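You operate a simulated robot arm through the tools that you are given. There is no shell and no other tool.

Carry out the task below with a simulated robot arm. There is one attempt and no reset: what you move stays moved.

TASK
Shake the blue tin of tint till the display shows MIXED.
Fine: tin in the cradle, clamp on and guard shut before the start button; leave the guard shut. Set down upright: what you pick out.

Only the result counts: the job must be done as asked and must still hold three seconds after the hand-in. Knocking over, shifting, dropping, spilling or breaking anything else fails it.

THE ROBOT
A 6-joint arm with a two-finger parallel gripper, fixed in place. Base frame: the origin is on the floor under the middle of its stand, x ahead of it, y to its left, z up; the work surface is at about z = 860. Readings come in mm, degrees, newtons and seconds.
With the tool pointing down near the work surface it reaches from about 300 to 660 mm from the base axis. Its first joint turns from -115.0 to 115.0 degrees. Payload 3.43 kg.
The TCP is the grasp point between the finger pads, 34 mm short of the fingertips. In the tool frame z runs along the fingers and y along their closing line. Largest opening 128 mm; finger width 24, thickness 12; the body of the gripper, 48 by 130 mm, starts 96 mm behind the TCP.
Orientation is told as [roll, pitch, yaw] about the base's x, y, z axes, in that order, counted from this pose: with the fingers straight down and closing along the base's y, the tool's x points along the base's -x, its y along +y and its z along -z.

THE INTERFACE
- The arm moves only by the tool send_rows. Its argument "deltas" is one flat list of numbers, 7 for each row, row after row: the shift along the base's x, y, z in mm, then the turn, a rotation vector about the base's x, y, z in degrees, then the finger opening in mm, from 0 to 128. In form: [tx, ty, tz, rx, ry, rz, claw, tx, ty, tz, rx, ry, rz, claw, ...]. A call has 1 to 20 rows; each row is the pose to reach, as a shift and turn from the pose commanded when the call began. Each row takes 0.2 s and may step no farther than 50 mm and 8.6 degrees from the row before; otherwise, or with a gripper value out of range, the whole call is refused. A pose out of reach is approached as far as the arm can. The call stops where the force on the tool passes 80 N (or 10 N more than at its start, if that is more) or the arm is blocked; 0.2 s more then pass. The fingers move at their own pace (about 153 mm/s each) and stop on an object; they squeeze with about 31 N. The grip force told is the motor's: it shows also when the fingers shut on nothing. Time passes only in rows, and 0.2 s behind the last, so rows that repeat a pose let the fingers close. The reply holds the time, the measured pose of the TCP, the force on the tool along the base axes, the opening and the grip force, in the units named above and with some noise, with the torque about the TCP (base axes, N m) and any sound that the robot's microphone picked up.
- Cameras (640 x 400 px; columns grow to the right, rows downward): "scene" is fixed at [50, 649.2, 1579.7]; the picture's right is [-0.69, -0.73, 0.00], its down [-0.47, 0.44, -0.77] and it looks along [0.56, -0.53, -0.64] (base axes); focal length 233 px, centre (320, 200). "wrist" rides on the gripper at [76, -11, -160] in the tool frame; the picture's right is [0.15, 0.99, 0.00], its down [-0.88, 0.13, -0.46] and it looks along [-0.45, 0.07, 0.89] (tool axes); focal length 234 px, centre (320, 200). There is no depth. A picture from a camera that has moved, and an enlarged one, comes with that camera's place and axes in the base frame and with its lens.
- snapshot(camera): a new picture of that camera. The clock stands still meanwhile.
- slide_trunk(by): slides the trunk up (or, below 0, down) by that many mm; the arm rides with it, the base frame stays. It gives what a move gives, with no picture.
- close_up(camera, box): a new picture of the part [left, top, right, bottom] of that camera's present view, enlarged. The clock stands still meanwhile.
- job_done(): hands the job in; it is judged then, once.

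Nothing tells you positions but the pictures and the camera data. Unless the task says otherwise, let go and move clear before handing in.

The tools are called after ">>>" as name(argument=value, ...) on one line, values as JSON. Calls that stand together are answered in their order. send_rows: Moves the arm, as the interface text tells. Its arguments: {"type":"object","properties":{"deltas":{"type":"array"}},"required":["deltas"]} The other tools are called the same way: slide_trunk (by) moves the trunk up or down; snapshot (camera) takes a picture; close_up (camera, box) takes an enlarged picture of a part of a camera's view; job_done () hands the job in.

At the start:

```text
clock: 0.0
ee_pos: [322.8, 191.1, 1426.2]
tool_rot: [0.0, -0.1, 0.2]
contact_force: [-0.3, -0.6, 0.0]
wrist_torque: [0.0, 0.01, 0.02]
opening: 128.1
gripper_force: 0.0
trunk travel left (down, up): [-925.0, 65.0]
```

scene: 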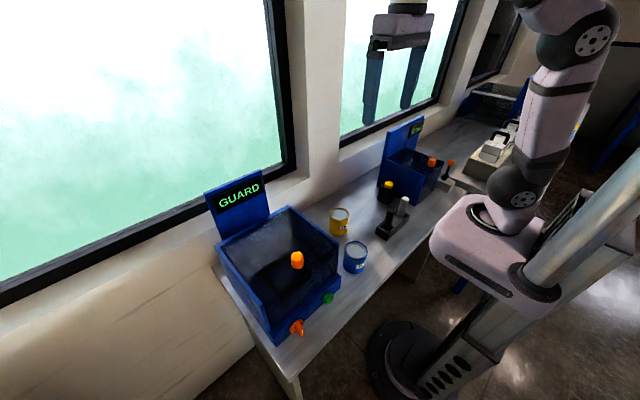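
wrist: 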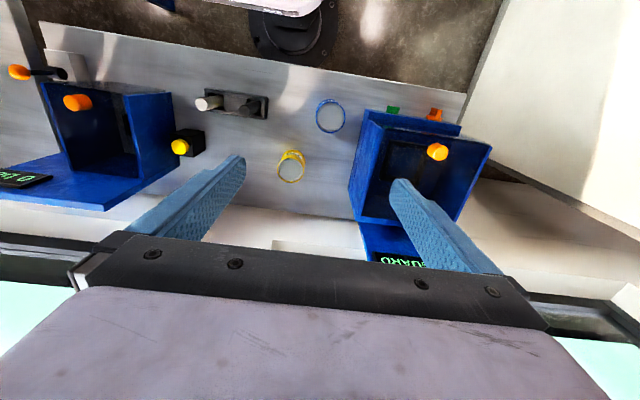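

I see a bench with two blue machines (one large with a "GUARD" display at the left of the scene, another farther right), a yellow tin and a blue tin between them. I will look closer before moving.

>>> close_up(camera="scene", box=[190, 160, 390, 360])

>>> close_up(camera="scene", box=[350, 80, 550, 260])

>>> close_up(camera="wrist", box=[270, 70, 510, 270])

>>> close_up(camera="wrist", box=[0, 40, 280, 220])

```text
2.00 times, centred on (290, 260) of scene
camera zoom: at [50.0, 649.2, 1579.7], right [-0.69, -0.73, 0.0], down [-0.47, 0.44, -0.77], along [0.56, -0.53, -0.64], focal length 467 px, centre (380, 80)
```

zoom: 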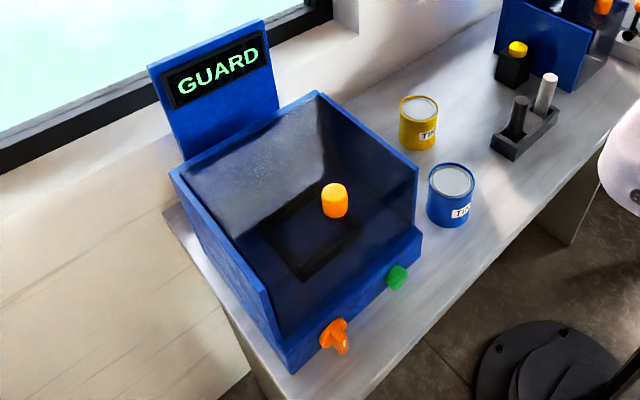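

```text
2.22 times, centred on (450, 170) of scene
camera zoom: at [50.0, 649.2, 1579.7], right [-0.69, -0.73, 0.0], down [-0.47, 0.44, -0.77], along [0.56, -0.53, -0.64], focal length 518 px, centre (31, 267)
```

zoom: 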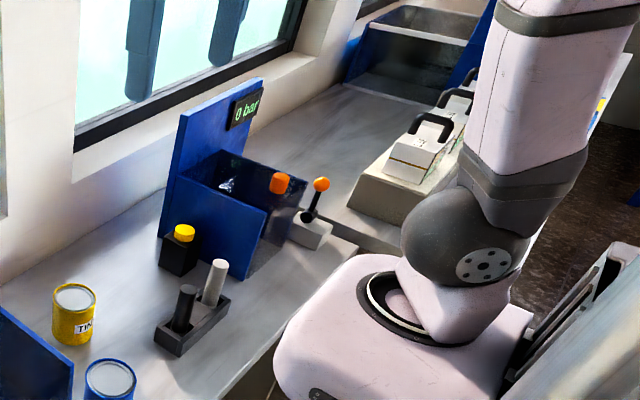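

```text
2.00 times, centred on (390, 170) of wrist
camera zoom: at [245.0, 179.9, 1584.5], right [-0.15, 0.99, 0.0], down [0.88, 0.13, 0.46], along [0.45, 0.07, -0.89], focal length 468 px, centre (180, 260)
```

zoom: 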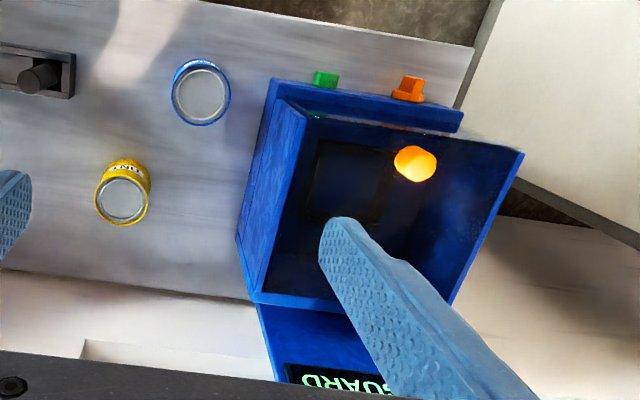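

```text
2.22 times, centred on (140, 130) of wrist
camera zoom: at [245.0, 179.9, 1584.5], right [-0.15, 0.99, 0.0], down [0.88, 0.13, 0.46], along [0.45, 0.07, -0.89], focal length 520 px, centre (720, 356)
```

zoom: 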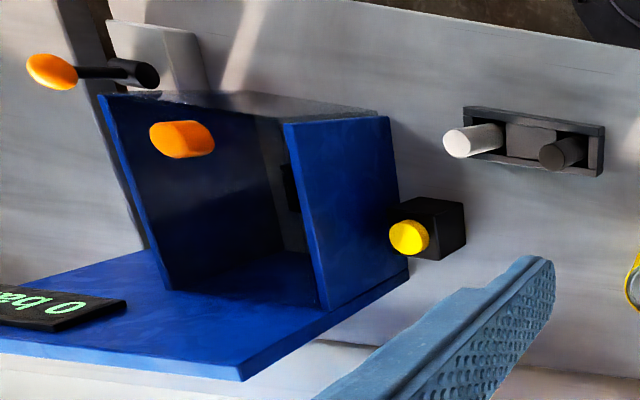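

The shaker is the large blue box with the "GUARD" display, standing at roughly x 300–500, y 330–520; the blue tin is near (322, 219) with its top at about z 950. I move the arm high over to the shaker's side to look into it with the wrist camera.

>>> send_rows(deltas=[0, 40, 0, 0, 0, 0, 128, 0, 80, 0, 0, 0, 0, 128, -10, 120, 0, 0, 0, 0, 128, -20, 160, 0, 0, 0, 0, 128, -30, 200, 0, 0, 0, 0, 128, -30, 230, 0, 0, 0, 0, 128])

>>> snapshot(camera="wrist")

>>> snapshot(camera="scene")

```text
clock: 1.4
ee_pos: [276.7, 395.4, 1385.1]
tool_rot: [0.0, -0.1, 0.1]
contact_force: [-0.2, -0.1, 0.0]
wrist_torque: [-0.07, 0.02, 0.0]
opening: 128.2
gripper_force: 0.1
out of reach, approached as far as the arm can: row 3, 4, 5, 6
trunk travel left (down, up): [-925.0, 65.0]
```

```text
taken
camera wrist: at [199.5, 384.0, 1544.0], right [-0.15, 0.99, 0.0], down [0.88, 0.13, 0.46], along [0.45, 0.07, -0.89], focal length 234 px, centre (320, 200)
```

wrist: 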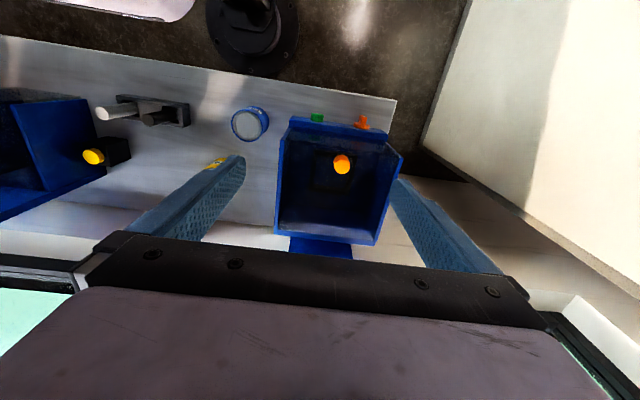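

```text
taken
```

scene: 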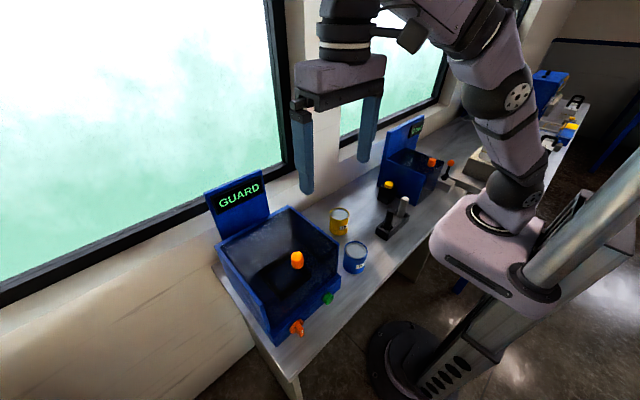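

I now have a second look down into the shaker; I zoom in on its interior, the orange knobs and the green button.

>>> close_up(camera="wrist", box=[230, 90, 430, 270])

>>> close_up(camera="scene", box=[200, 165, 350, 355])

```text
2.22 times, centred on (330, 180) of wrist
camera zoom: at [199.5, 384.0, 1544.0], right [-0.15, 0.99, 0.0], down [0.88, 0.13, 0.46], along [0.45, 0.07, -0.89], focal length 520 px, centre (298, 244)
```

zoom: 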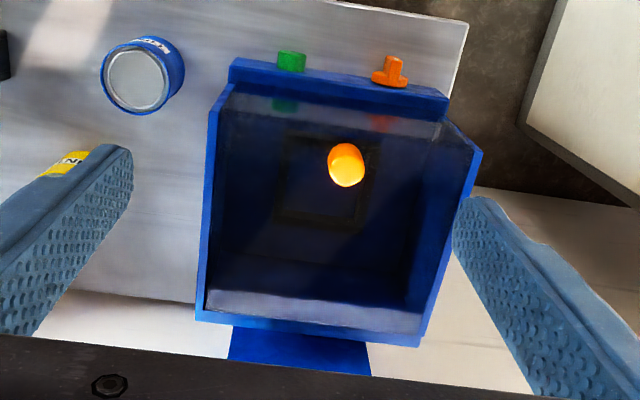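

```text
2.11 times, centred on (275, 260) of scene
camera zoom: at [50.0, 649.2, 1579.7], right [-0.69, -0.73, 0.0], down [-0.47, 0.44, -0.77], along [0.56, -0.53, -0.64], focal length 491 px, centre (415, 74)
```

zoom: 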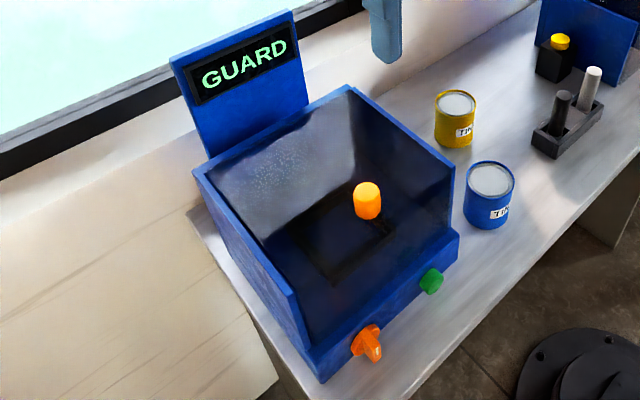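

The orange knob on top sits at about (340, 450, 1098), apparently on a clear lid over the box (rim z ≈ 1075, x 316–542, y 328–574), with the green button and an orange turn-handle on the front. I back the hand off and turn it so the wrist camera can look at the shaker from the side.

>>> send_rows(deltas=[5, -20, -25, 0, 0, 6, 128, 10, -40, -50, 0, 0, 12, 128, 15, -60, -75, 0, 0, 18, 128, 20, -80, -100, 0, 0, 24, 128, 25, -100, -125, 0, 0, 30, 128, 30, -120, -150, 0, 0, 36, 128, 35, -140, -175, 0, 0, 42, 128, 40, -160, -190, 0, 0, 48, 128])

```text
clock: 3.2
ee_pos: [317.0, 232.2, 1198.2]
tool_rot: [0.1, -0.2, 48.3]
contact_force: [-0.4, -0.2, -0.2]
wrist_torque: [0.01, -0.02, 0.05]
opening: 128.0
gripper_force: 0.0
trunk travel left (down, up): [-925.0, 65.0]
```

The arm is now at (317, 232, 1198) with yaw 48°. Next I tilt it outward to see the shaker's side and front.

>>> send_rows(deltas=[0, 0, 0, 5.2, -4.68, 0, 128, 0, 0, 0, 10.4, -9.36, 0, 128, 0, 0, 0, 15.6, -14.04, 0, 128, 0, 0, 0, 20.8, -18.7, 0, 128, 0, 0, 0, 26, -23.4, 0, 128])

>>> snapshot(camera="wrist")

```text
clock: 4.4
ee_pos: [325.6, 239.3, 1192.1]
tool_rot: [-0.2, -35.2, 48.1]
contact_force: [-0.2, 0.4, 0.4]
wrist_torque: [-0.01, 0.0, 0.03]
opening: 127.9
gripper_force: 0.1
out of reach, approached as far as the arm can: row 5
trunk travel left (down, up): [-925.0, 65.0]
```

```text
taken
camera wrist: at [229.2, 116.7, 1277.2], right [-0.82, 0.57, -0.09], down [0.21, 0.43, 0.88], along [0.54, 0.7, -0.47], focal length 234 px, centre (320, 200)
```

wrist: 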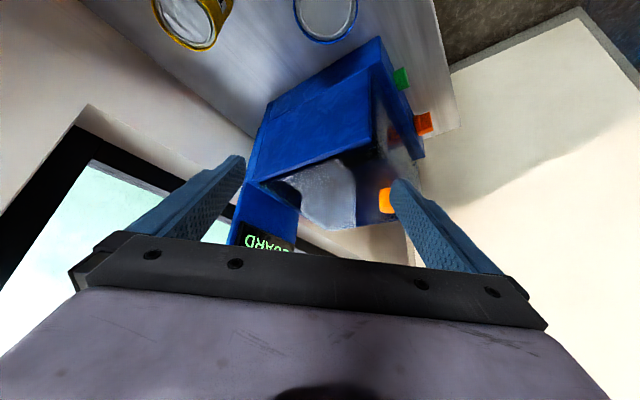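

>>> close_up(camera="wrist", box=[230, 20, 470, 260])

>>> close_up(camera="wrist", box=[340, 40, 460, 160])

```text
1.67 times, centred on (350, 140) of wrist
camera zoom: at [229.2, 116.7, 1277.2], right [-0.82, 0.57, -0.09], down [0.21, 0.43, 0.88], along [0.54, 0.7, -0.47], focal length 390 px, centre (270, 300)
```

zoom: 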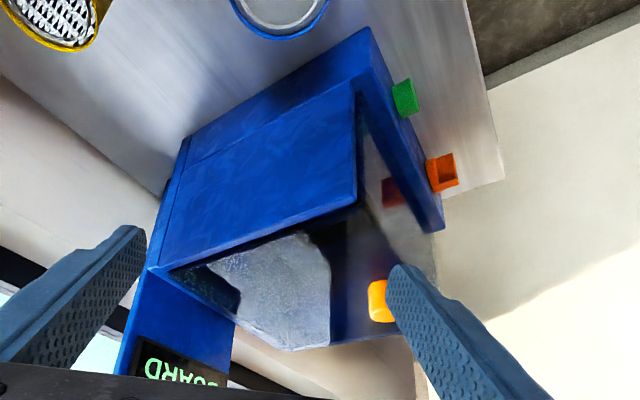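

```text
3.33 times, centred on (400, 100) of wrist
camera zoom: at [229.2, 116.7, 1277.2], right [-0.82, 0.57, -0.09], down [0.21, 0.43, 0.88], along [0.54, 0.7, -0.47], focal length 781 px, centre (53, 533)
```

zoom: 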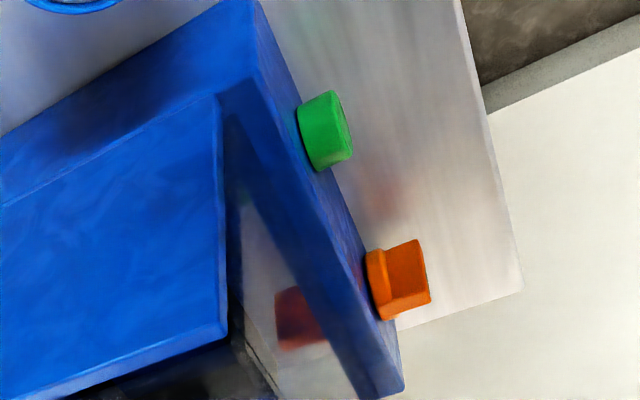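

The chamber has blue side walls, a clear front, and what seems a clear top with the orange knob on it. I zoom in on the knob and rim from the fixed camera.

>>> close_up(camera="scene", box=[210, 200, 290, 260])

>>> close_up(camera="scene", box=[270, 200, 350, 260])

>>> close_up(camera="scene", box=[240, 240, 350, 345])

>>> close_up(camera="wrist", box=[320, 160, 420, 240])

```text
6.67 times, centred on (250, 230) of scene
camera zoom: at [50.0, 649.2, 1579.7], right [-0.69, -0.73, 0.0], down [-0.47, 0.44, -0.77], along [0.56, -0.53, -0.64], focal length 1555 px, centre (787, 0)
```

zoom: 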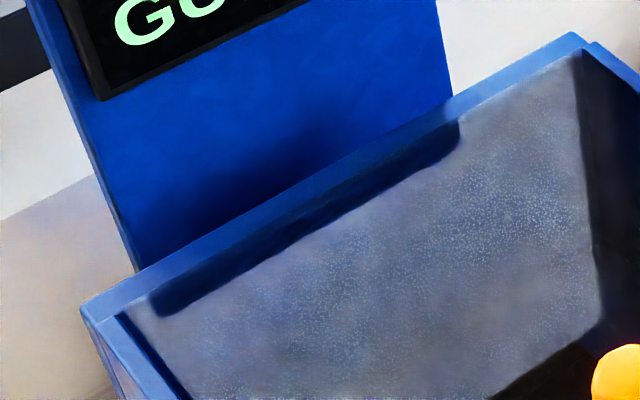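

```text
6.67 times, centred on (310, 230) of scene
camera zoom: at [50.0, 649.2, 1579.7], right [-0.69, -0.73, 0.0], down [-0.47, 0.44, -0.77], along [0.56, -0.53, -0.64], focal length 1555 px, centre (387, 0)
```

zoom: 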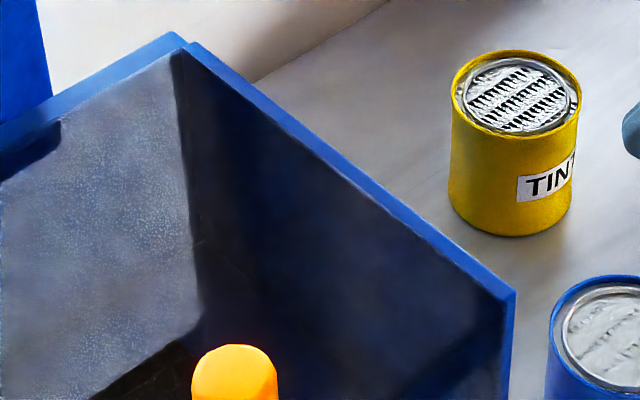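

```text
3.81 times, centred on (295, 292) of scene
camera zoom: at [50.0, 649.2, 1579.7], right [-0.69, -0.73, 0.0], down [-0.47, 0.44, -0.77], along [0.56, -0.53, -0.64], focal length 889 px, centre (415, -152)
```

zoom: 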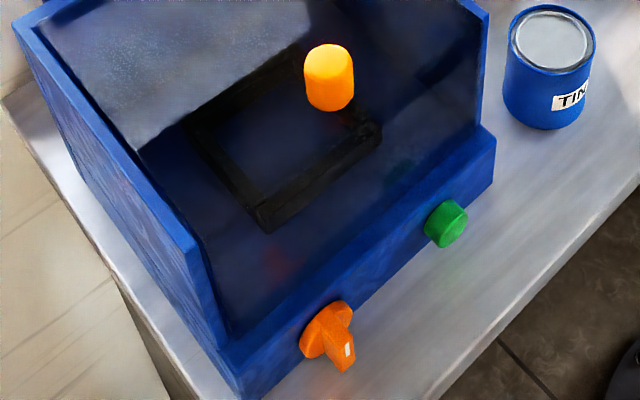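

```text
5.00 times, centred on (370, 200) of wrist
camera zoom: at [229.2, 116.7, 1277.2], right [-0.82, 0.57, -0.09], down [0.21, 0.43, 0.88], along [0.54, 0.7, -0.47], focal length 1171 px, centre (70, 200)
```

zoom: 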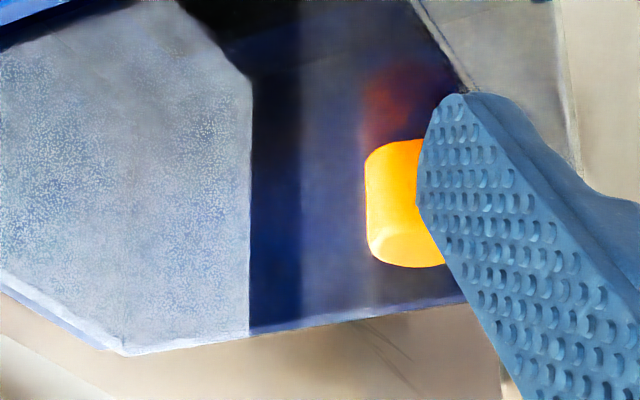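

There is a flat clear lid on top (the knob reflects in it), and the floor of the chamber holds a dark square cradle frame. I straighten the tool and bring it above the knob to measure it.

>>> send_rows(deltas=[0, 0, 5, -5.2, 4.68, 0, 128, 0, 0, 10, -10.4, 9.36, 0, 128, 0, 0, 15, -15.6, 14.04, 0, 128, 0, 0, 20, -20.8, 18.7, 0, 128, 0, 0, 25, -26, 23.4, 0, 128])

>>> send_rows(deltas=[0, 25, 5, 0, 0, -6, 128, 0, 50, 10, 0, 0, -12, 128, 0, 75, 10, 0, 0, -18, 128, 0, 100, 10, 0, 0, -24, 128, 0, 125, 10, 0, 0, -30, 128, 0, 150, 10, 0, 0, -36, 128, 0, 175, 10, 0, 0, -42, 128, 0, 200, 10, 0, 0, -48, 128])

>>> snapshot(camera="wrist")

```text
clock: 5.6
ee_pos: [323.5, 238.7, 1215.5]
tool_rot: [-0.1, 0.0, 48.1]
contact_force: [-1.3, -0.1, 0.2]
wrist_torque: [-0.01, 0.01, 0.01]
opening: 127.8
gripper_force: 0.1
trunk travel left (down, up): [-925.0, 65.0]
```

```text
clock: 7.4
ee_pos: [327.4, 440.2, 1224.9]
tool_rot: [-0.1, -0.1, 0.0]
contact_force: [0.0, -0.4, -0.3]
wrist_torque: [-0.03, -0.04, -0.01]
opening: 127.9
gripper_force: 0.0
trunk travel left (down, up): [-925.0, 65.0]
```

```text
taken
camera wrist: at [250.3, 429.1, 1383.0], right [-0.15, 0.99, 0.0], down [0.88, 0.13, 0.46], along [0.45, 0.06, -0.89], focal length 234 px, centre (320, 200)
```

wrist: 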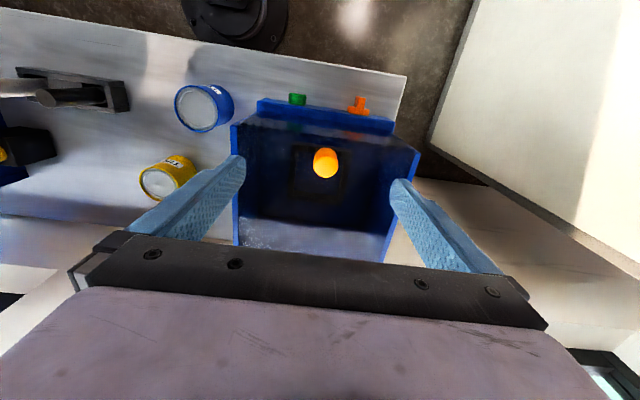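

>>> close_up(camera="wrist", box=[220, 80, 430, 260])

>>> close_up(camera="wrist", box=[270, 120, 390, 210])

>>> close_up(camera="wrist", box=[240, 80, 400, 160])

>>> close_up(camera="scene", box=[210, 170, 350, 350])

```text
2.22 times, centred on (325, 170) of wrist
camera zoom: at [250.3, 429.1, 1383.0], right [-0.15, 0.99, 0.0], down [0.88, 0.13, 0.46], along [0.45, 0.06, -0.89], focal length 520 px, centre (309, 267)
```

zoom: 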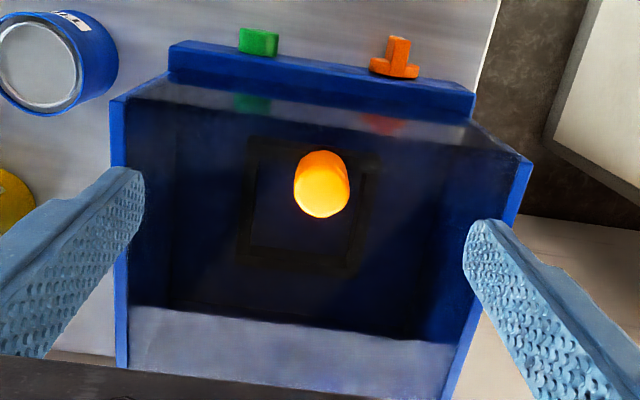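

```text
4.44 times, centred on (330, 165) of wrist
camera zoom: at [250.3, 429.1, 1383.0], right [-0.15, 0.99, 0.0], down [0.88, 0.13, 0.46], along [0.45, 0.06, -0.89], focal length 1041 px, centre (276, 356)
```

zoom: 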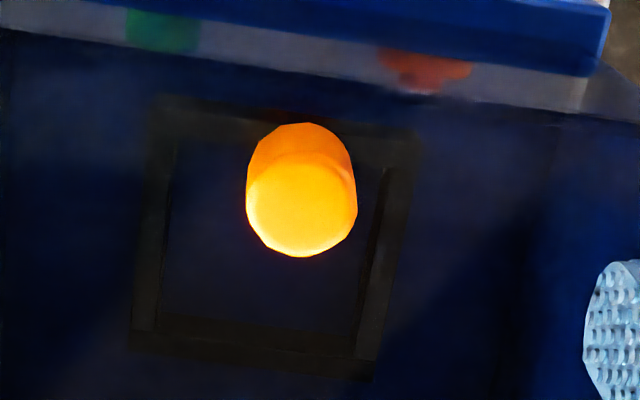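

```text
4.00 times, centred on (320, 120) of wrist
camera zoom: at [250.3, 429.1, 1383.0], right [-0.15, 0.99, 0.0], down [0.88, 0.13, 0.46], along [0.45, 0.06, -0.89], focal length 937 px, centre (320, 520)
```

zoom: 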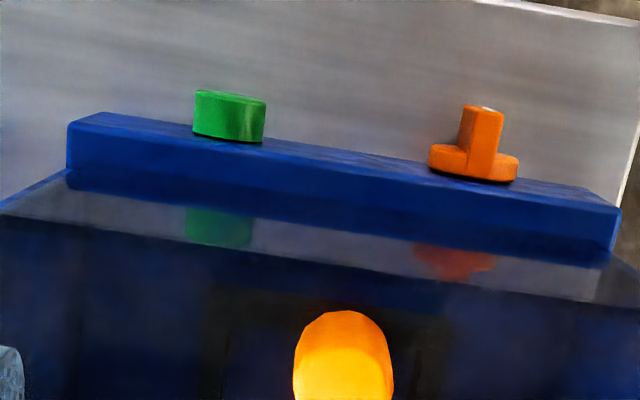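

```text
2.22 times, centred on (280, 260) of scene
camera zoom: at [50.0, 649.2, 1579.7], right [-0.69, -0.73, 0.0], down [-0.47, 0.44, -0.77], along [0.56, -0.53, -0.64], focal length 518 px, centre (409, 67)
```

zoom: 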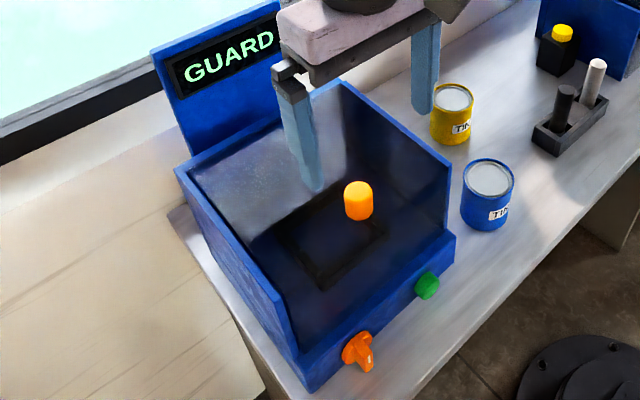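

The knob measures about 30 mm across, standing from z ≈ 1083 to 1115 at (340, 448). I go down with the fingers straddling it, tips just above the lid, and close.

>>> send_rows(deltas=[12, 8, -40, 0, 0, 0, 128, 12, 8, -80, 0, 0, 0, 128, 12, 8, -102, 0, 0, 0, 128, 12, 8, -102, 0, 0, 0, 128])

>>> snapshot(camera="wrist")

>>> close_up(camera="scene", box=[210, 170, 350, 350])

```text
clock: 8.4
ee_pos: [337.9, 445.7, 1123.7]
tool_rot: [0.0, -0.1, 0.1]
contact_force: [-0.3, -0.2, 1.5]
wrist_torque: [0.05, -0.05, 0.03]
opening: 128.0
gripper_force: 0.0
trunk travel left (down, up): [-925.0, 65.0]
```

```text
taken
camera wrist: at [260.2, 434.4, 1281.9], right [-0.15, 0.99, 0.0], down [0.88, 0.13, 0.46], along [0.45, 0.07, -0.89], focal length 234 px, centre (320, 200)
```

wrist: 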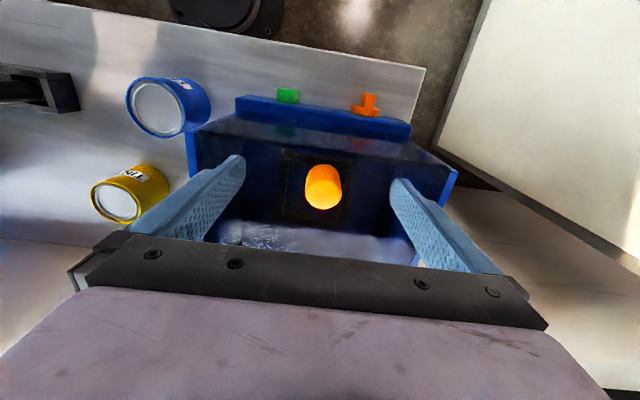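

```text
2.22 times, centred on (280, 260) of scene
camera zoom: at [50.0, 649.2, 1579.7], right [-0.69, -0.73, 0.0], down [-0.47, 0.44, -0.77], along [0.56, -0.53, -0.64], focal length 518 px, centre (409, 67)
```

zoom: 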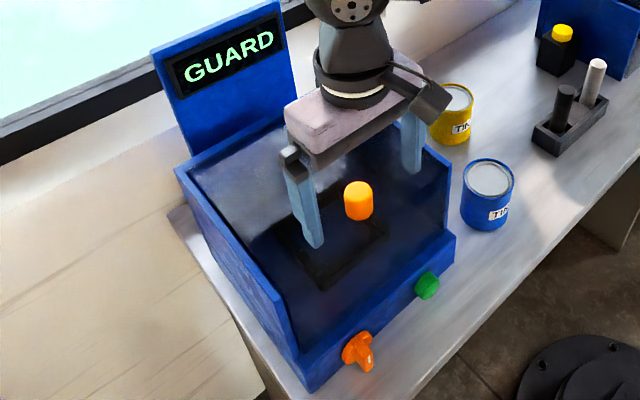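

The knob is centred between the fingers. I close on it.

>>> send_rows(deltas=[0, 0, 0, 0, 0, 0, 60, 0, 0, 0, 0, 0, 0, 20, 0, 0, 0, 0, 0, 0, 20, 0, 0, 0, 0, 0, 0, 20])

>>> close_up(camera="scene", box=[210, 170, 350, 350])

```text
clock: 9.4
ee_pos: [337.9, 450.4, 1124.1]
tool_rot: [0.1, -0.2, 0.3]
contact_force: [1.1, 14.5, 2.0]
wrist_torque: [0.24, -0.66, 0.24]
opening: 31.1
gripper_force: 45.1
trunk travel left (down, up): [-925.0, 65.0]
```

```text
2.22 times, centred on (280, 260) of scene
camera zoom: at [50.0, 649.2, 1579.7], right [-0.69, -0.73, 0.0], down [-0.47, 0.44, -0.77], along [0.56, -0.53, -0.64], focal length 518 px, centre (409, 67)
```

zoom: 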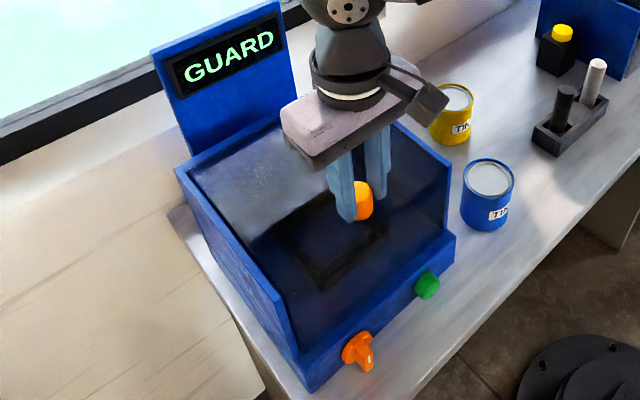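

The knob is held (opening 31 mm), its centre near y ≈ 451. I recentre slightly and try a small lift to learn how the lid moves.

>>> send_rows(deltas=[0, 3, 0, 0, 0, 0, 20, 0, 3, 4, 0, 0, 0, 20, 0, 3, 8, 0, 0, 0, 20, 0, 3, 12, 0, 0, 0, 20])

>>> close_up(camera="scene", box=[210, 170, 350, 350])

```text
clock: 10.4
ee_pos: [337.7, 450.7, 1134.7]
tool_rot: [-0.1, 0.0, 0.1]
contact_force: [6.6, 4.7, -10.4]
wrist_torque: [0.59, 1.17, 0.04]
opening: 31.4
gripper_force: 44.5
trunk travel left (down, up): [-925.0, 65.0]
```

```text
2.22 times, centred on (280, 260) of scene
camera zoom: at [50.0, 649.2, 1579.7], right [-0.69, -0.73, 0.0], down [-0.47, 0.44, -0.77], along [0.56, -0.53, -0.64], focal length 518 px, centre (409, 67)
```

zoom: 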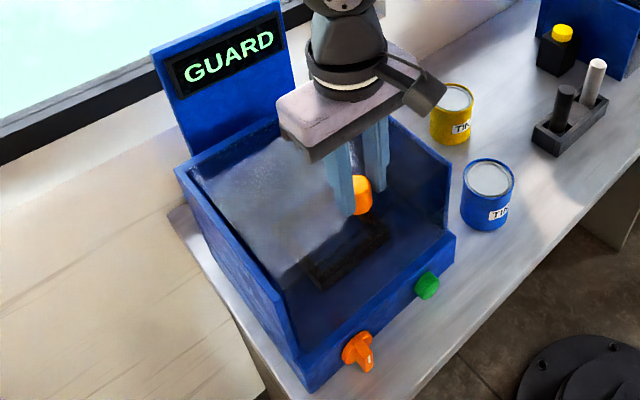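

The lid is hinged at the back: lifting the knob tilts it (the reflection changes). I let go at this small lift to see whether the hinge holds the lid by itself.

>>> send_rows(deltas=[0, 0, 0, 0, 0, 0, 20, 0, 0, 0, 0, 0, 0, 50, 0, 0, 0, 0, 0, 0, 60, 0, 0, 0, 0, 0, 0, 60, 0, 0, 0, 0, 0, 0, 60])

>>> close_up(camera="scene", box=[210, 170, 350, 350])

>>> close_up(camera="wrist", box=[200, 80, 460, 280])

```text
clock: 11.6
ee_pos: [337.4, 448.9, 1136.1]
tool_rot: [0.0, 0.0, 0.2]
contact_force: [-1.6, -0.3, 0.1]
wrist_torque: [0.0, -0.01, 0.0]
opening: 59.9
gripper_force: 0.1
trunk travel left (down, up): [-925.0, 65.0]
```

```text
2.22 times, centred on (280, 260) of scene
camera zoom: at [50.0, 649.2, 1579.7], right [-0.69, -0.73, 0.0], down [-0.47, 0.44, -0.77], along [0.56, -0.53, -0.64], focal length 518 px, centre (409, 67)
```

zoom: 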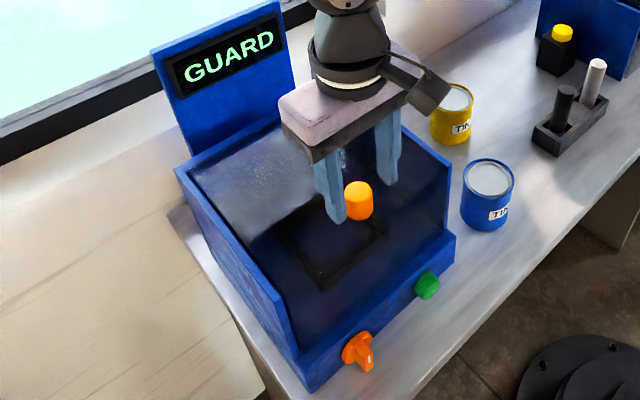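

```text
2.00 times, centred on (330, 180) of wrist
camera zoom: at [259.7, 437.9, 1294.8], right [-0.15, 0.99, 0.0], down [0.88, 0.13, 0.46], along [0.45, 0.07, -0.89], focal length 468 px, centre (300, 240)
```

zoom: 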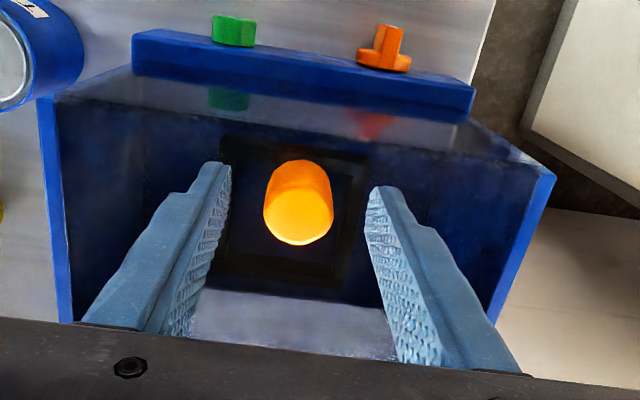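

The lid falls shut when let go, so it has to be swung past vertical. I retreat upward, raise the trunk for more reach at height, and check in free air which poses are reachable.

>>> send_rows(deltas=[0, 0, 40, 0, 0, 0, 128, 0, 0, 80, 0, 0, 0, 128])

>>> slide_trunk(by=65)

>>> snapshot(camera="scene")

```text
clock: 12.2
ee_pos: [337.1, 449.0, 1217.7]
tool_rot: [0.0, 0.0, 0.3]
contact_force: [-0.7, 0.0, 0.0]
wrist_torque: [-0.03, 0.02, 0.03]
opening: 128.0
gripper_force: 0.1
trunk travel left (down, up): [-925.0, 65.0]
```

```text
clock: 13.2
ee_pos: [337.0, 448.7, 1283.0]
tool_rot: [0.0, -0.1, 0.2]
contact_force: [-0.6, -0.4, -0.1]
wrist_torque: [-0.03, -0.01, -0.02]
opening: 127.8
gripper_force: 0.1
trunk travel left (down, up): [-990.0, 0.0]
```

```text
taken
```

scene: 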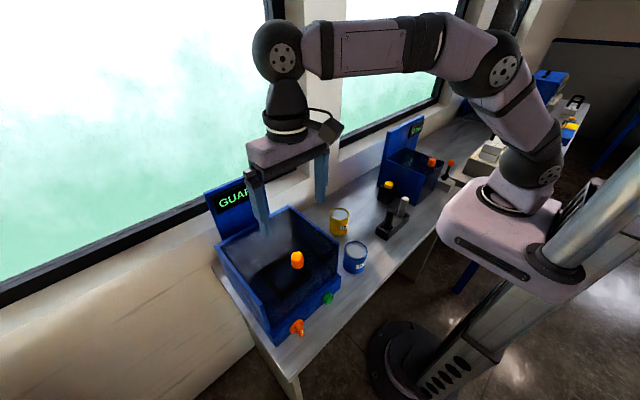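

The wrist joint sits about 240 mm behind the grasp point, so a tool held near-horizontal pointing +y should let me swing the lid past vertical within reach. I turn the tool to yaw 75° and lay it down in free air above the lid to check this.

>>> send_rows(deltas=[0, -2, -6, 0, 0, 8.33, 128, 0, -4, -12, 0, 0, 16.67, 128, 0, -6, -18, 0, 0, 25, 128, 0, -8, -24, 0, 0, 33.33, 128, 0, -10, -30, 0, 0, 41.67, 128, 0, -12, -36, 0, 0, 50, 128, 0, -14, -42, 0, 0, 58.33, 128, 0, -16, -48, 0, 0, 66.67, 128, 0, -16, -48, 0, 0, 75, 128])

>>> send_rows(deltas=[0, 0, 0, 7.73, -2.07, 0, 128, 0, 0, 0, 15.46, -4.14, 0, 128, 0, 0, 0, 23.19, -6.21, 0, 128, 0, 0, 0, 30.92, -8.28, 0, 128, 0, 0, 0, 38.65, -10.35, 0, 128, 0, 0, 0, 46.38, -12.42, 0, 128, 0, 0, 0, 54.11, -14.49, 0, 128, 0, 0, 0, 61.84, -16.56, 0, 128, 0, 0, 0, 69.57, -18.63, 0, 128, 0, 0, 0, 77.3, -20.7, 0, 128])

>>> snapshot(camera="scene")

>>> snapshot(camera="wrist")

```text
clock: 15.2
ee_pos: [336.1, 431.0, 1233.1]
tool_rot: [0.0, -0.1, 75.3]
contact_force: [-0.9, 0.5, -0.5]
wrist_torque: [-0.01, -0.02, -0.03]
opening: 128.1
gripper_force: 0.0
trunk travel left (down, up): [-990.0, 0.0]
```

```text
clock: 17.4
ee_pos: [337.5, 432.2, 1233.1]
tool_rot: [-0.7, -80.2, 75.4]
contact_force: [0.9, 0.2, -0.2]
wrist_torque: [-0.02, 0.01, 0.01]
opening: 128.0
gripper_force: 0.1
trunk travel left (down, up): [-990.0, 0.0]
```

```text
taken
```

scene: 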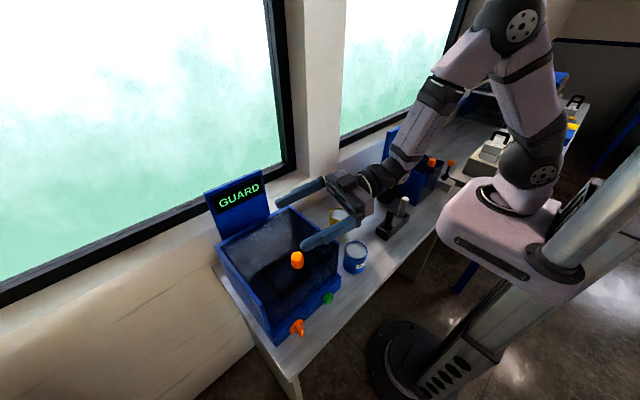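

```text
taken
camera wrist: at [303.5, 265.9, 1184.2], right [-0.96, 0.23, -0.15], down [-0.21, -0.25, 0.95], along [0.18, 0.94, 0.29], focal length 234 px, centre (320, 200)
```

wrist: 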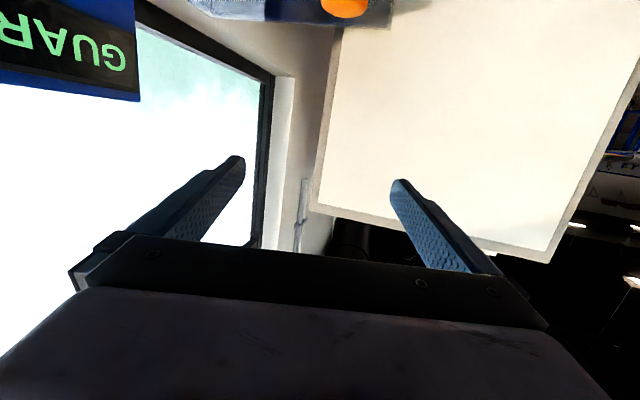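

The pose is reachable, and from this view the display tower stands well back (x ≈ 635, top z ≈ 1184), so it will not obstruct the lid. I rehearse the full lid-swing end pose in free air.

>>> send_rows(deltas=[19.4, 0, 3.2, 0, 7.92, 0, 60, 38.8, 0, 6.4, 0, 15.84, 0, 60, 58.2, 0, 9.6, 0, 23.76, 0, 60, 77.6, 0, 12.8, 0, 31.68, 0, 60, 97, 0, 16, 0, 39.6, 0, 60, 116.4, 0, 19.2, 0, 47.52, 0, 60, 135.8, 0, 22.4, 0, 55.44, 0, 60, 155.2, 0, 25.6, 0, 63.36, 0, 60, 174.6, 0, 28.8, 0, 71.28, 0, 60, 194, 0, 32, 0, 79.2, 0, 60])

>>> snapshot(camera="scene")

>>> snapshot(camera="wrist")

```text
clock: 19.6
ee_pos: [532.8, 433.8, 1265.4]
tool_rot: [73.3, -8.1, 9.6]
contact_force: [0.0, 0.0, 0.5]
wrist_torque: [0.0, -0.02, 0.05]
opening: 59.7
gripper_force: 0.2
trunk travel left (down, up): [-990.0, 0.0]
```

```text
taken
```

scene: 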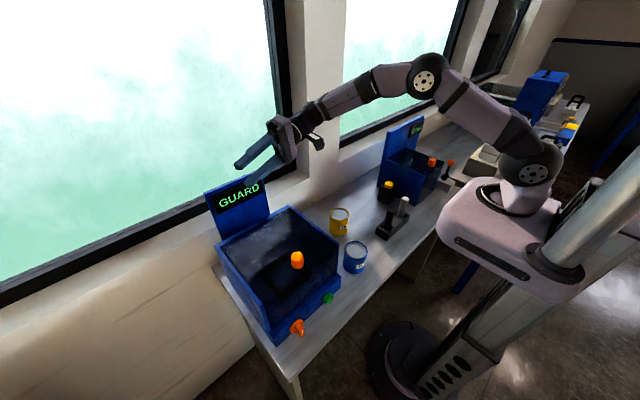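

```text
taken
camera wrist: at [478.5, 265.9, 1288.1], right [-0.32, 0.23, 0.92], down [0.89, -0.25, 0.38], along [0.32, 0.94, -0.12], focal length 234 px, centre (320, 200)
```

wrist: 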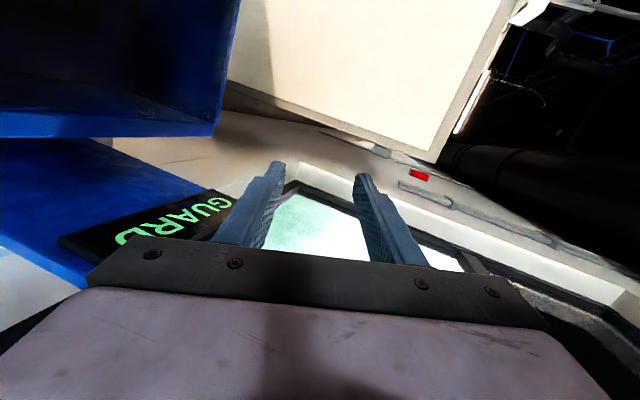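

The 79° pose works; I continue to the 95° pose.

>>> send_rows(deltas=[19, 0, 3, 0, 8, 0, 60, 38, 0, 6, 0, 16, 0, 60, 38, 0, 6, 0, 16, 0, 60])

>>> close_up(camera="wrist", box=[0, 0, 320, 240])

>>> close_up(camera="scene", box=[180, 90, 360, 290])

```text
clock: 20.4
ee_pos: [568.1, 434.1, 1272.3]
tool_rot: [76.1, 7.6, 9.6]
contact_force: [0.7, 0.6, -0.7]
wrist_torque: [-0.04, -0.02, -0.05]
opening: 59.7
gripper_force: 0.0
trunk travel left (down, up): [-990.0, 0.0]
```

```text
1.67 times, centred on (160, 120) of wrist
camera zoom: at [522.4, 265.5, 1308.2], right [-0.06, 0.23, 0.97], down [0.96, -0.25, 0.12], along [0.27, 0.94, -0.21], focal length 390 px, centre (587, 333)
```

zoom: 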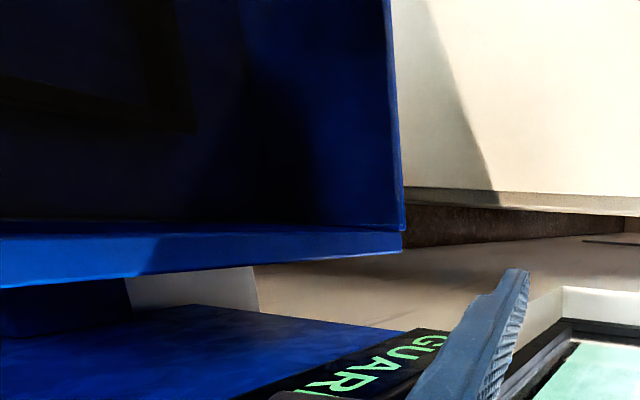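

```text
2.00 times, centred on (270, 190) of scene
camera zoom: at [50.0, 649.2, 1579.7], right [-0.69, -0.73, 0.0], down [-0.47, 0.44, -0.77], along [0.56, -0.53, -0.64], focal length 467 px, centre (420, 220)
```

zoom: 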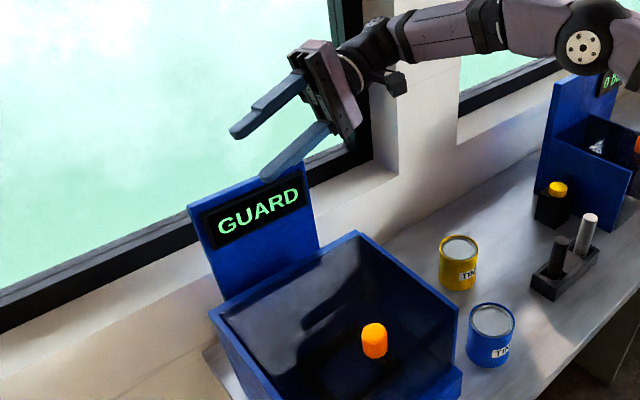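

The 95° end pose is reachable too. I return along the same path to the pose above the knob.

>>> send_rows(deltas=[-19.2, 0, -3.2, 0, -7.93, 0, 66, -38.4, 0, -6.4, 0, -15.87, 0, 66, -57.6, 0, -9.6, 0, -23.8, 0, 66, -76.8, 0, -12.8, 0, -31.73, 0, 66, -96, 0, -16, 0, -39.67, 0, 66, -115.2, 0, -19.2, 0, -47.6, 0, 66, -134.4, 0, -22.4, 0, -55.53, 0, 66, -153.6, 0, -25.6, 0, -63.47, 0, 66, -172.8, 0, -28.8, 0, -71.4, 0, 66, -192, 0, -32, 0, -79.33, 0, 66, -211.2, 0, -35.2, 0, -87.27, 0, 66, -230.4, 0, -38.4, 0, -95.2, 0, 66, -230.4, 0, -38.4, 0, -95.2, 0, 66])

>>> snapshot(camera="wrist")

>>> close_up(camera="scene", box=[220, 150, 380, 300])

```text
clock: 23.2
ee_pos: [339.4, 433.1, 1234.1]
tool_rot: [-0.9, -80.3, 75.8]
contact_force: [-0.5, 0.3, 0.2]
wrist_torque: [0.0, 0.03, 0.03]
opening: 66.1
gripper_force: 0.1
trunk travel left (down, up): [-990.0, 0.0]
```

```text
taken
camera wrist: at [305.2, 265.2, 1184.3], right [-0.96, 0.23, -0.15], down [-0.21, -0.25, 0.95], along [0.18, 0.94, 0.29], focal length 234 px, centre (320, 200)
```

wrist: 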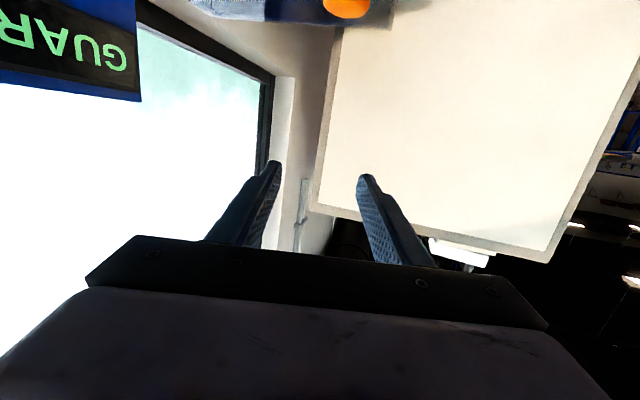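

```text
2.67 times, centred on (300, 225) of scene
camera zoom: at [50.0, 649.2, 1579.7], right [-0.69, -0.73, 0.0], down [-0.47, 0.44, -0.77], along [0.56, -0.53, -0.64], focal length 622 px, centre (373, 133)
```

zoom: 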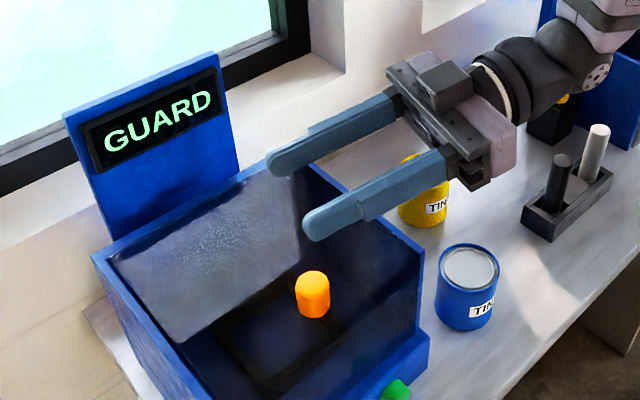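

I lower partway so the wrist camera (now below the hand) sees the knob edge-on and I can refine its position.

>>> send_rows(deltas=[-2, 0, -35, 0, 0, 0, 66, -3, 0, -70, 0, 0, 0, 66, -3, 0, -70, 0, 0, 0, 66])

>>> snapshot(camera="wrist")

>>> close_up(camera="wrist", box=[180, 0, 420, 150])

>>> close_up(camera="scene", box=[220, 150, 380, 300])

```text
clock: 24.0
ee_pos: [352.9, 442.0, 1184.2]
tool_rot: [4.3, -79.8, 71.1]
contact_force: [-1.0, 0.1, 0.7]
wrist_torque: [-0.01, -0.03, 0.01]
opening: 66.0
gripper_force: 0.1
out of reach, approached as far as the arm can: row 1, 2, 3
trunk travel left (down, up): [-990.0, 0.0]
```

```text
taken
camera wrist: at [319.3, 274.6, 1135.5], right [-0.97, 0.22, -0.13], down [-0.19, -0.25, 0.95], along [0.18, 0.94, 0.29], focal length 234 px, centre (320, 200)
```

wrist: 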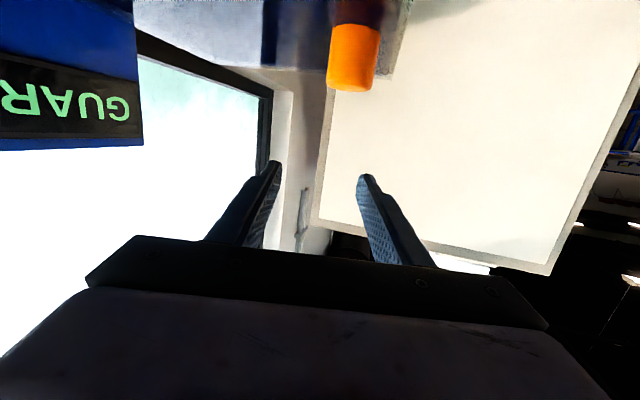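

```text
2.67 times, centred on (300, 75) of wrist
camera zoom: at [319.3, 274.6, 1135.5], right [-0.97, 0.22, -0.13], down [-0.19, -0.25, 0.95], along [0.18, 0.94, 0.29], focal length 624 px, centre (373, 533)
```

zoom: 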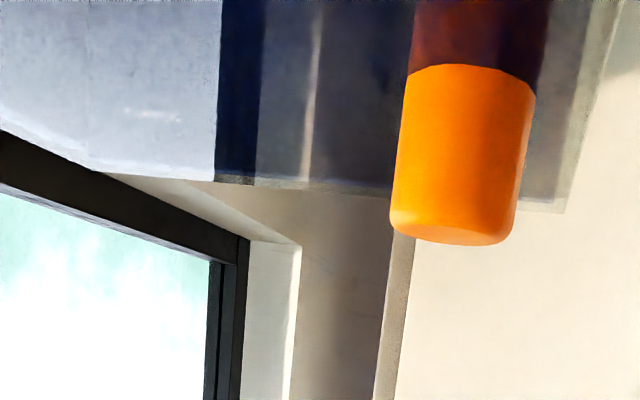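

```text
2.67 times, centred on (300, 225) of scene
camera zoom: at [50.0, 649.2, 1579.7], right [-0.69, -0.73, 0.0], down [-0.47, 0.44, -0.77], along [0.56, -0.53, -0.64], focal length 622 px, centre (373, 133)
```

zoom: 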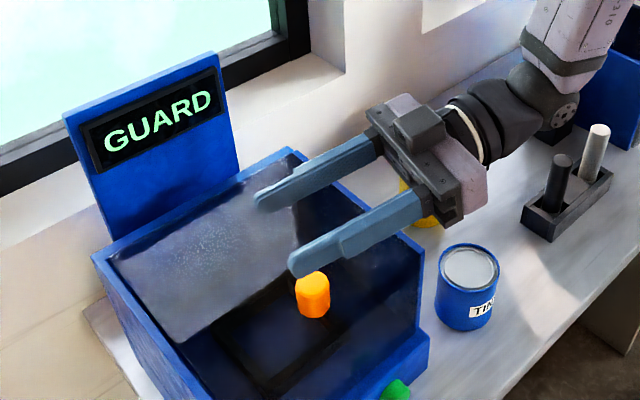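

At this heading the arm cannot go low enough, but the view refined the knob: x ≈ 344, y ≈ 450.5, z 1071–1105 (lid top ≈ 1072). I go back up and turn to a heading of 100°, which puts the wrist farther from the base, then try lowering again.

>>> send_rows(deltas=[-1, -2, 12, 0, 0, 6.25, 66, -2, -4, 25, 0, 0, 12.5, 66, -4, -6, 37, 0, 0, 18.75, 66, -6, -9, 50, 0, 0, 25, 66, -6, -9, 50, 0, 0, 25, 66])

>>> send_rows(deltas=[0, 0, -25, 0, 0, 0, 66, 0, 0, -50, 0, 0, 0, 66, 0, 0, -75, 0, 0, 0, 66, 0, 0, -95, 0, 0, 0, 66])

>>> close_up(camera="scene", box=[220, 150, 380, 300])

>>> snapshot(camera="wrist")

```text
clock: 25.2
ee_pos: [348.2, 433.9, 1232.3]
tool_rot: [-0.5, -80.2, 100.5]
contact_force: [-0.4, 0.2, 0.1]
wrist_torque: [0.0, 0.01, 0.02]
opening: 66.0
gripper_force: 0.1
trunk travel left (down, up): [-990.0, 0.0]
```

```text
clock: 26.2
ee_pos: [348.5, 433.7, 1138.1]
tool_rot: [-0.7, -80.2, 100.7]
contact_force: [-0.1, -0.3, -0.1]
wrist_torque: [0.03, -0.02, 0.03]
opening: 65.9
gripper_force: 0.1
trunk travel left (down, up): [-990.0, 0.0]
```

```text
2.67 times, centred on (300, 225) of scene
camera zoom: at [50.0, 649.2, 1579.7], right [-0.69, -0.73, 0.0], down [-0.47, 0.44, -0.77], along [0.56, -0.53, -0.64], focal length 622 px, centre (373, 133)
```

zoom: 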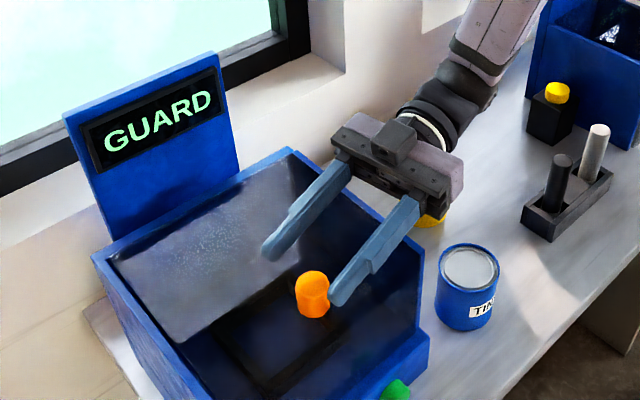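

```text
taken
camera wrist: at [387.7, 268.0, 1089.3], right [-0.97, -0.2, -0.15], down [-0.08, -0.32, 0.95], along [-0.23, 0.93, 0.29], focal length 234 px, centre (320, 200)
```

wrist: 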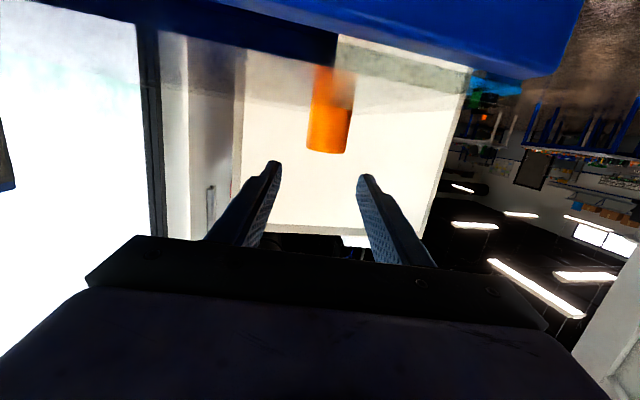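

This heading reaches lower. I zoom into the wrist view to check the knob against the fingers before going down onto it.

>>> close_up(camera="wrist", box=[220, 20, 460, 180])

```text
2.50 times, centred on (340, 100) of wrist
camera zoom: at [387.7, 268.0, 1089.3], right [-0.97, -0.2, -0.15], down [-0.08, -0.32, 0.95], along [-0.23, 0.93, 0.29], focal length 585 px, centre (270, 450)
```

zoom: 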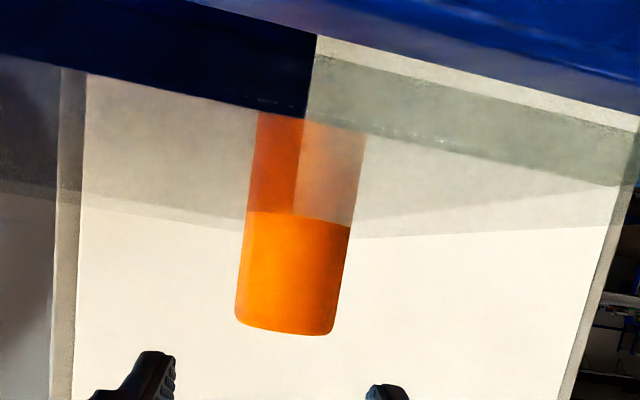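

The knob is confirmed at (344, 450.5), z 1073–1105, and lies between the fingers. I lower to TCP z 1095 (fingertips about 4 mm above the lid) and close.

>>> send_rows(deltas=[-1, -1, -20, 0, 0, 0, 66, -1, -1, -43, 0, 0, 0, 66, -1, -1, -43, 0, 0, 0, 66])

>>> close_up(camera="scene", box=[220, 150, 380, 300])

>>> close_up(camera="wrist", box=[200, 80, 440, 240])

```text
clock: 27.0
ee_pos: [346.9, 433.3, 1096.0]
tool_rot: [-0.7, -80.2, 100.7]
contact_force: [-0.5, -0.1, 0.8]
wrist_torque: [0.01, 0.02, 0.0]
opening: 66.0
gripper_force: 0.0
trunk travel left (down, up): [-990.0, 0.0]
```

```text
2.67 times, centred on (300, 225) of scene
camera zoom: at [50.0, 649.2, 1579.7], right [-0.69, -0.73, 0.0], down [-0.47, 0.44, -0.77], along [0.56, -0.53, -0.64], focal length 622 px, centre (373, 133)
```

zoom: 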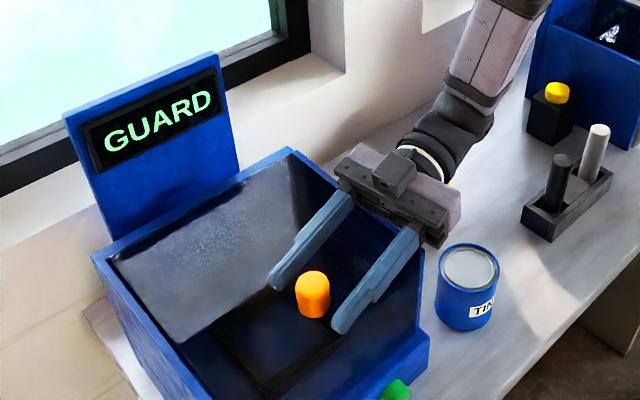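

```text
2.50 times, centred on (320, 160) of wrist
camera zoom: at [386.7, 266.9, 1046.7], right [-0.97, -0.2, -0.15], down [-0.08, -0.32, 0.95], along [-0.23, 0.93, 0.29], focal length 585 px, centre (320, 300)
```

zoom: 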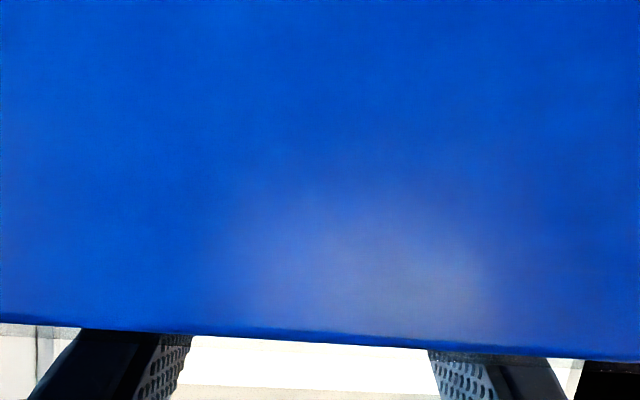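

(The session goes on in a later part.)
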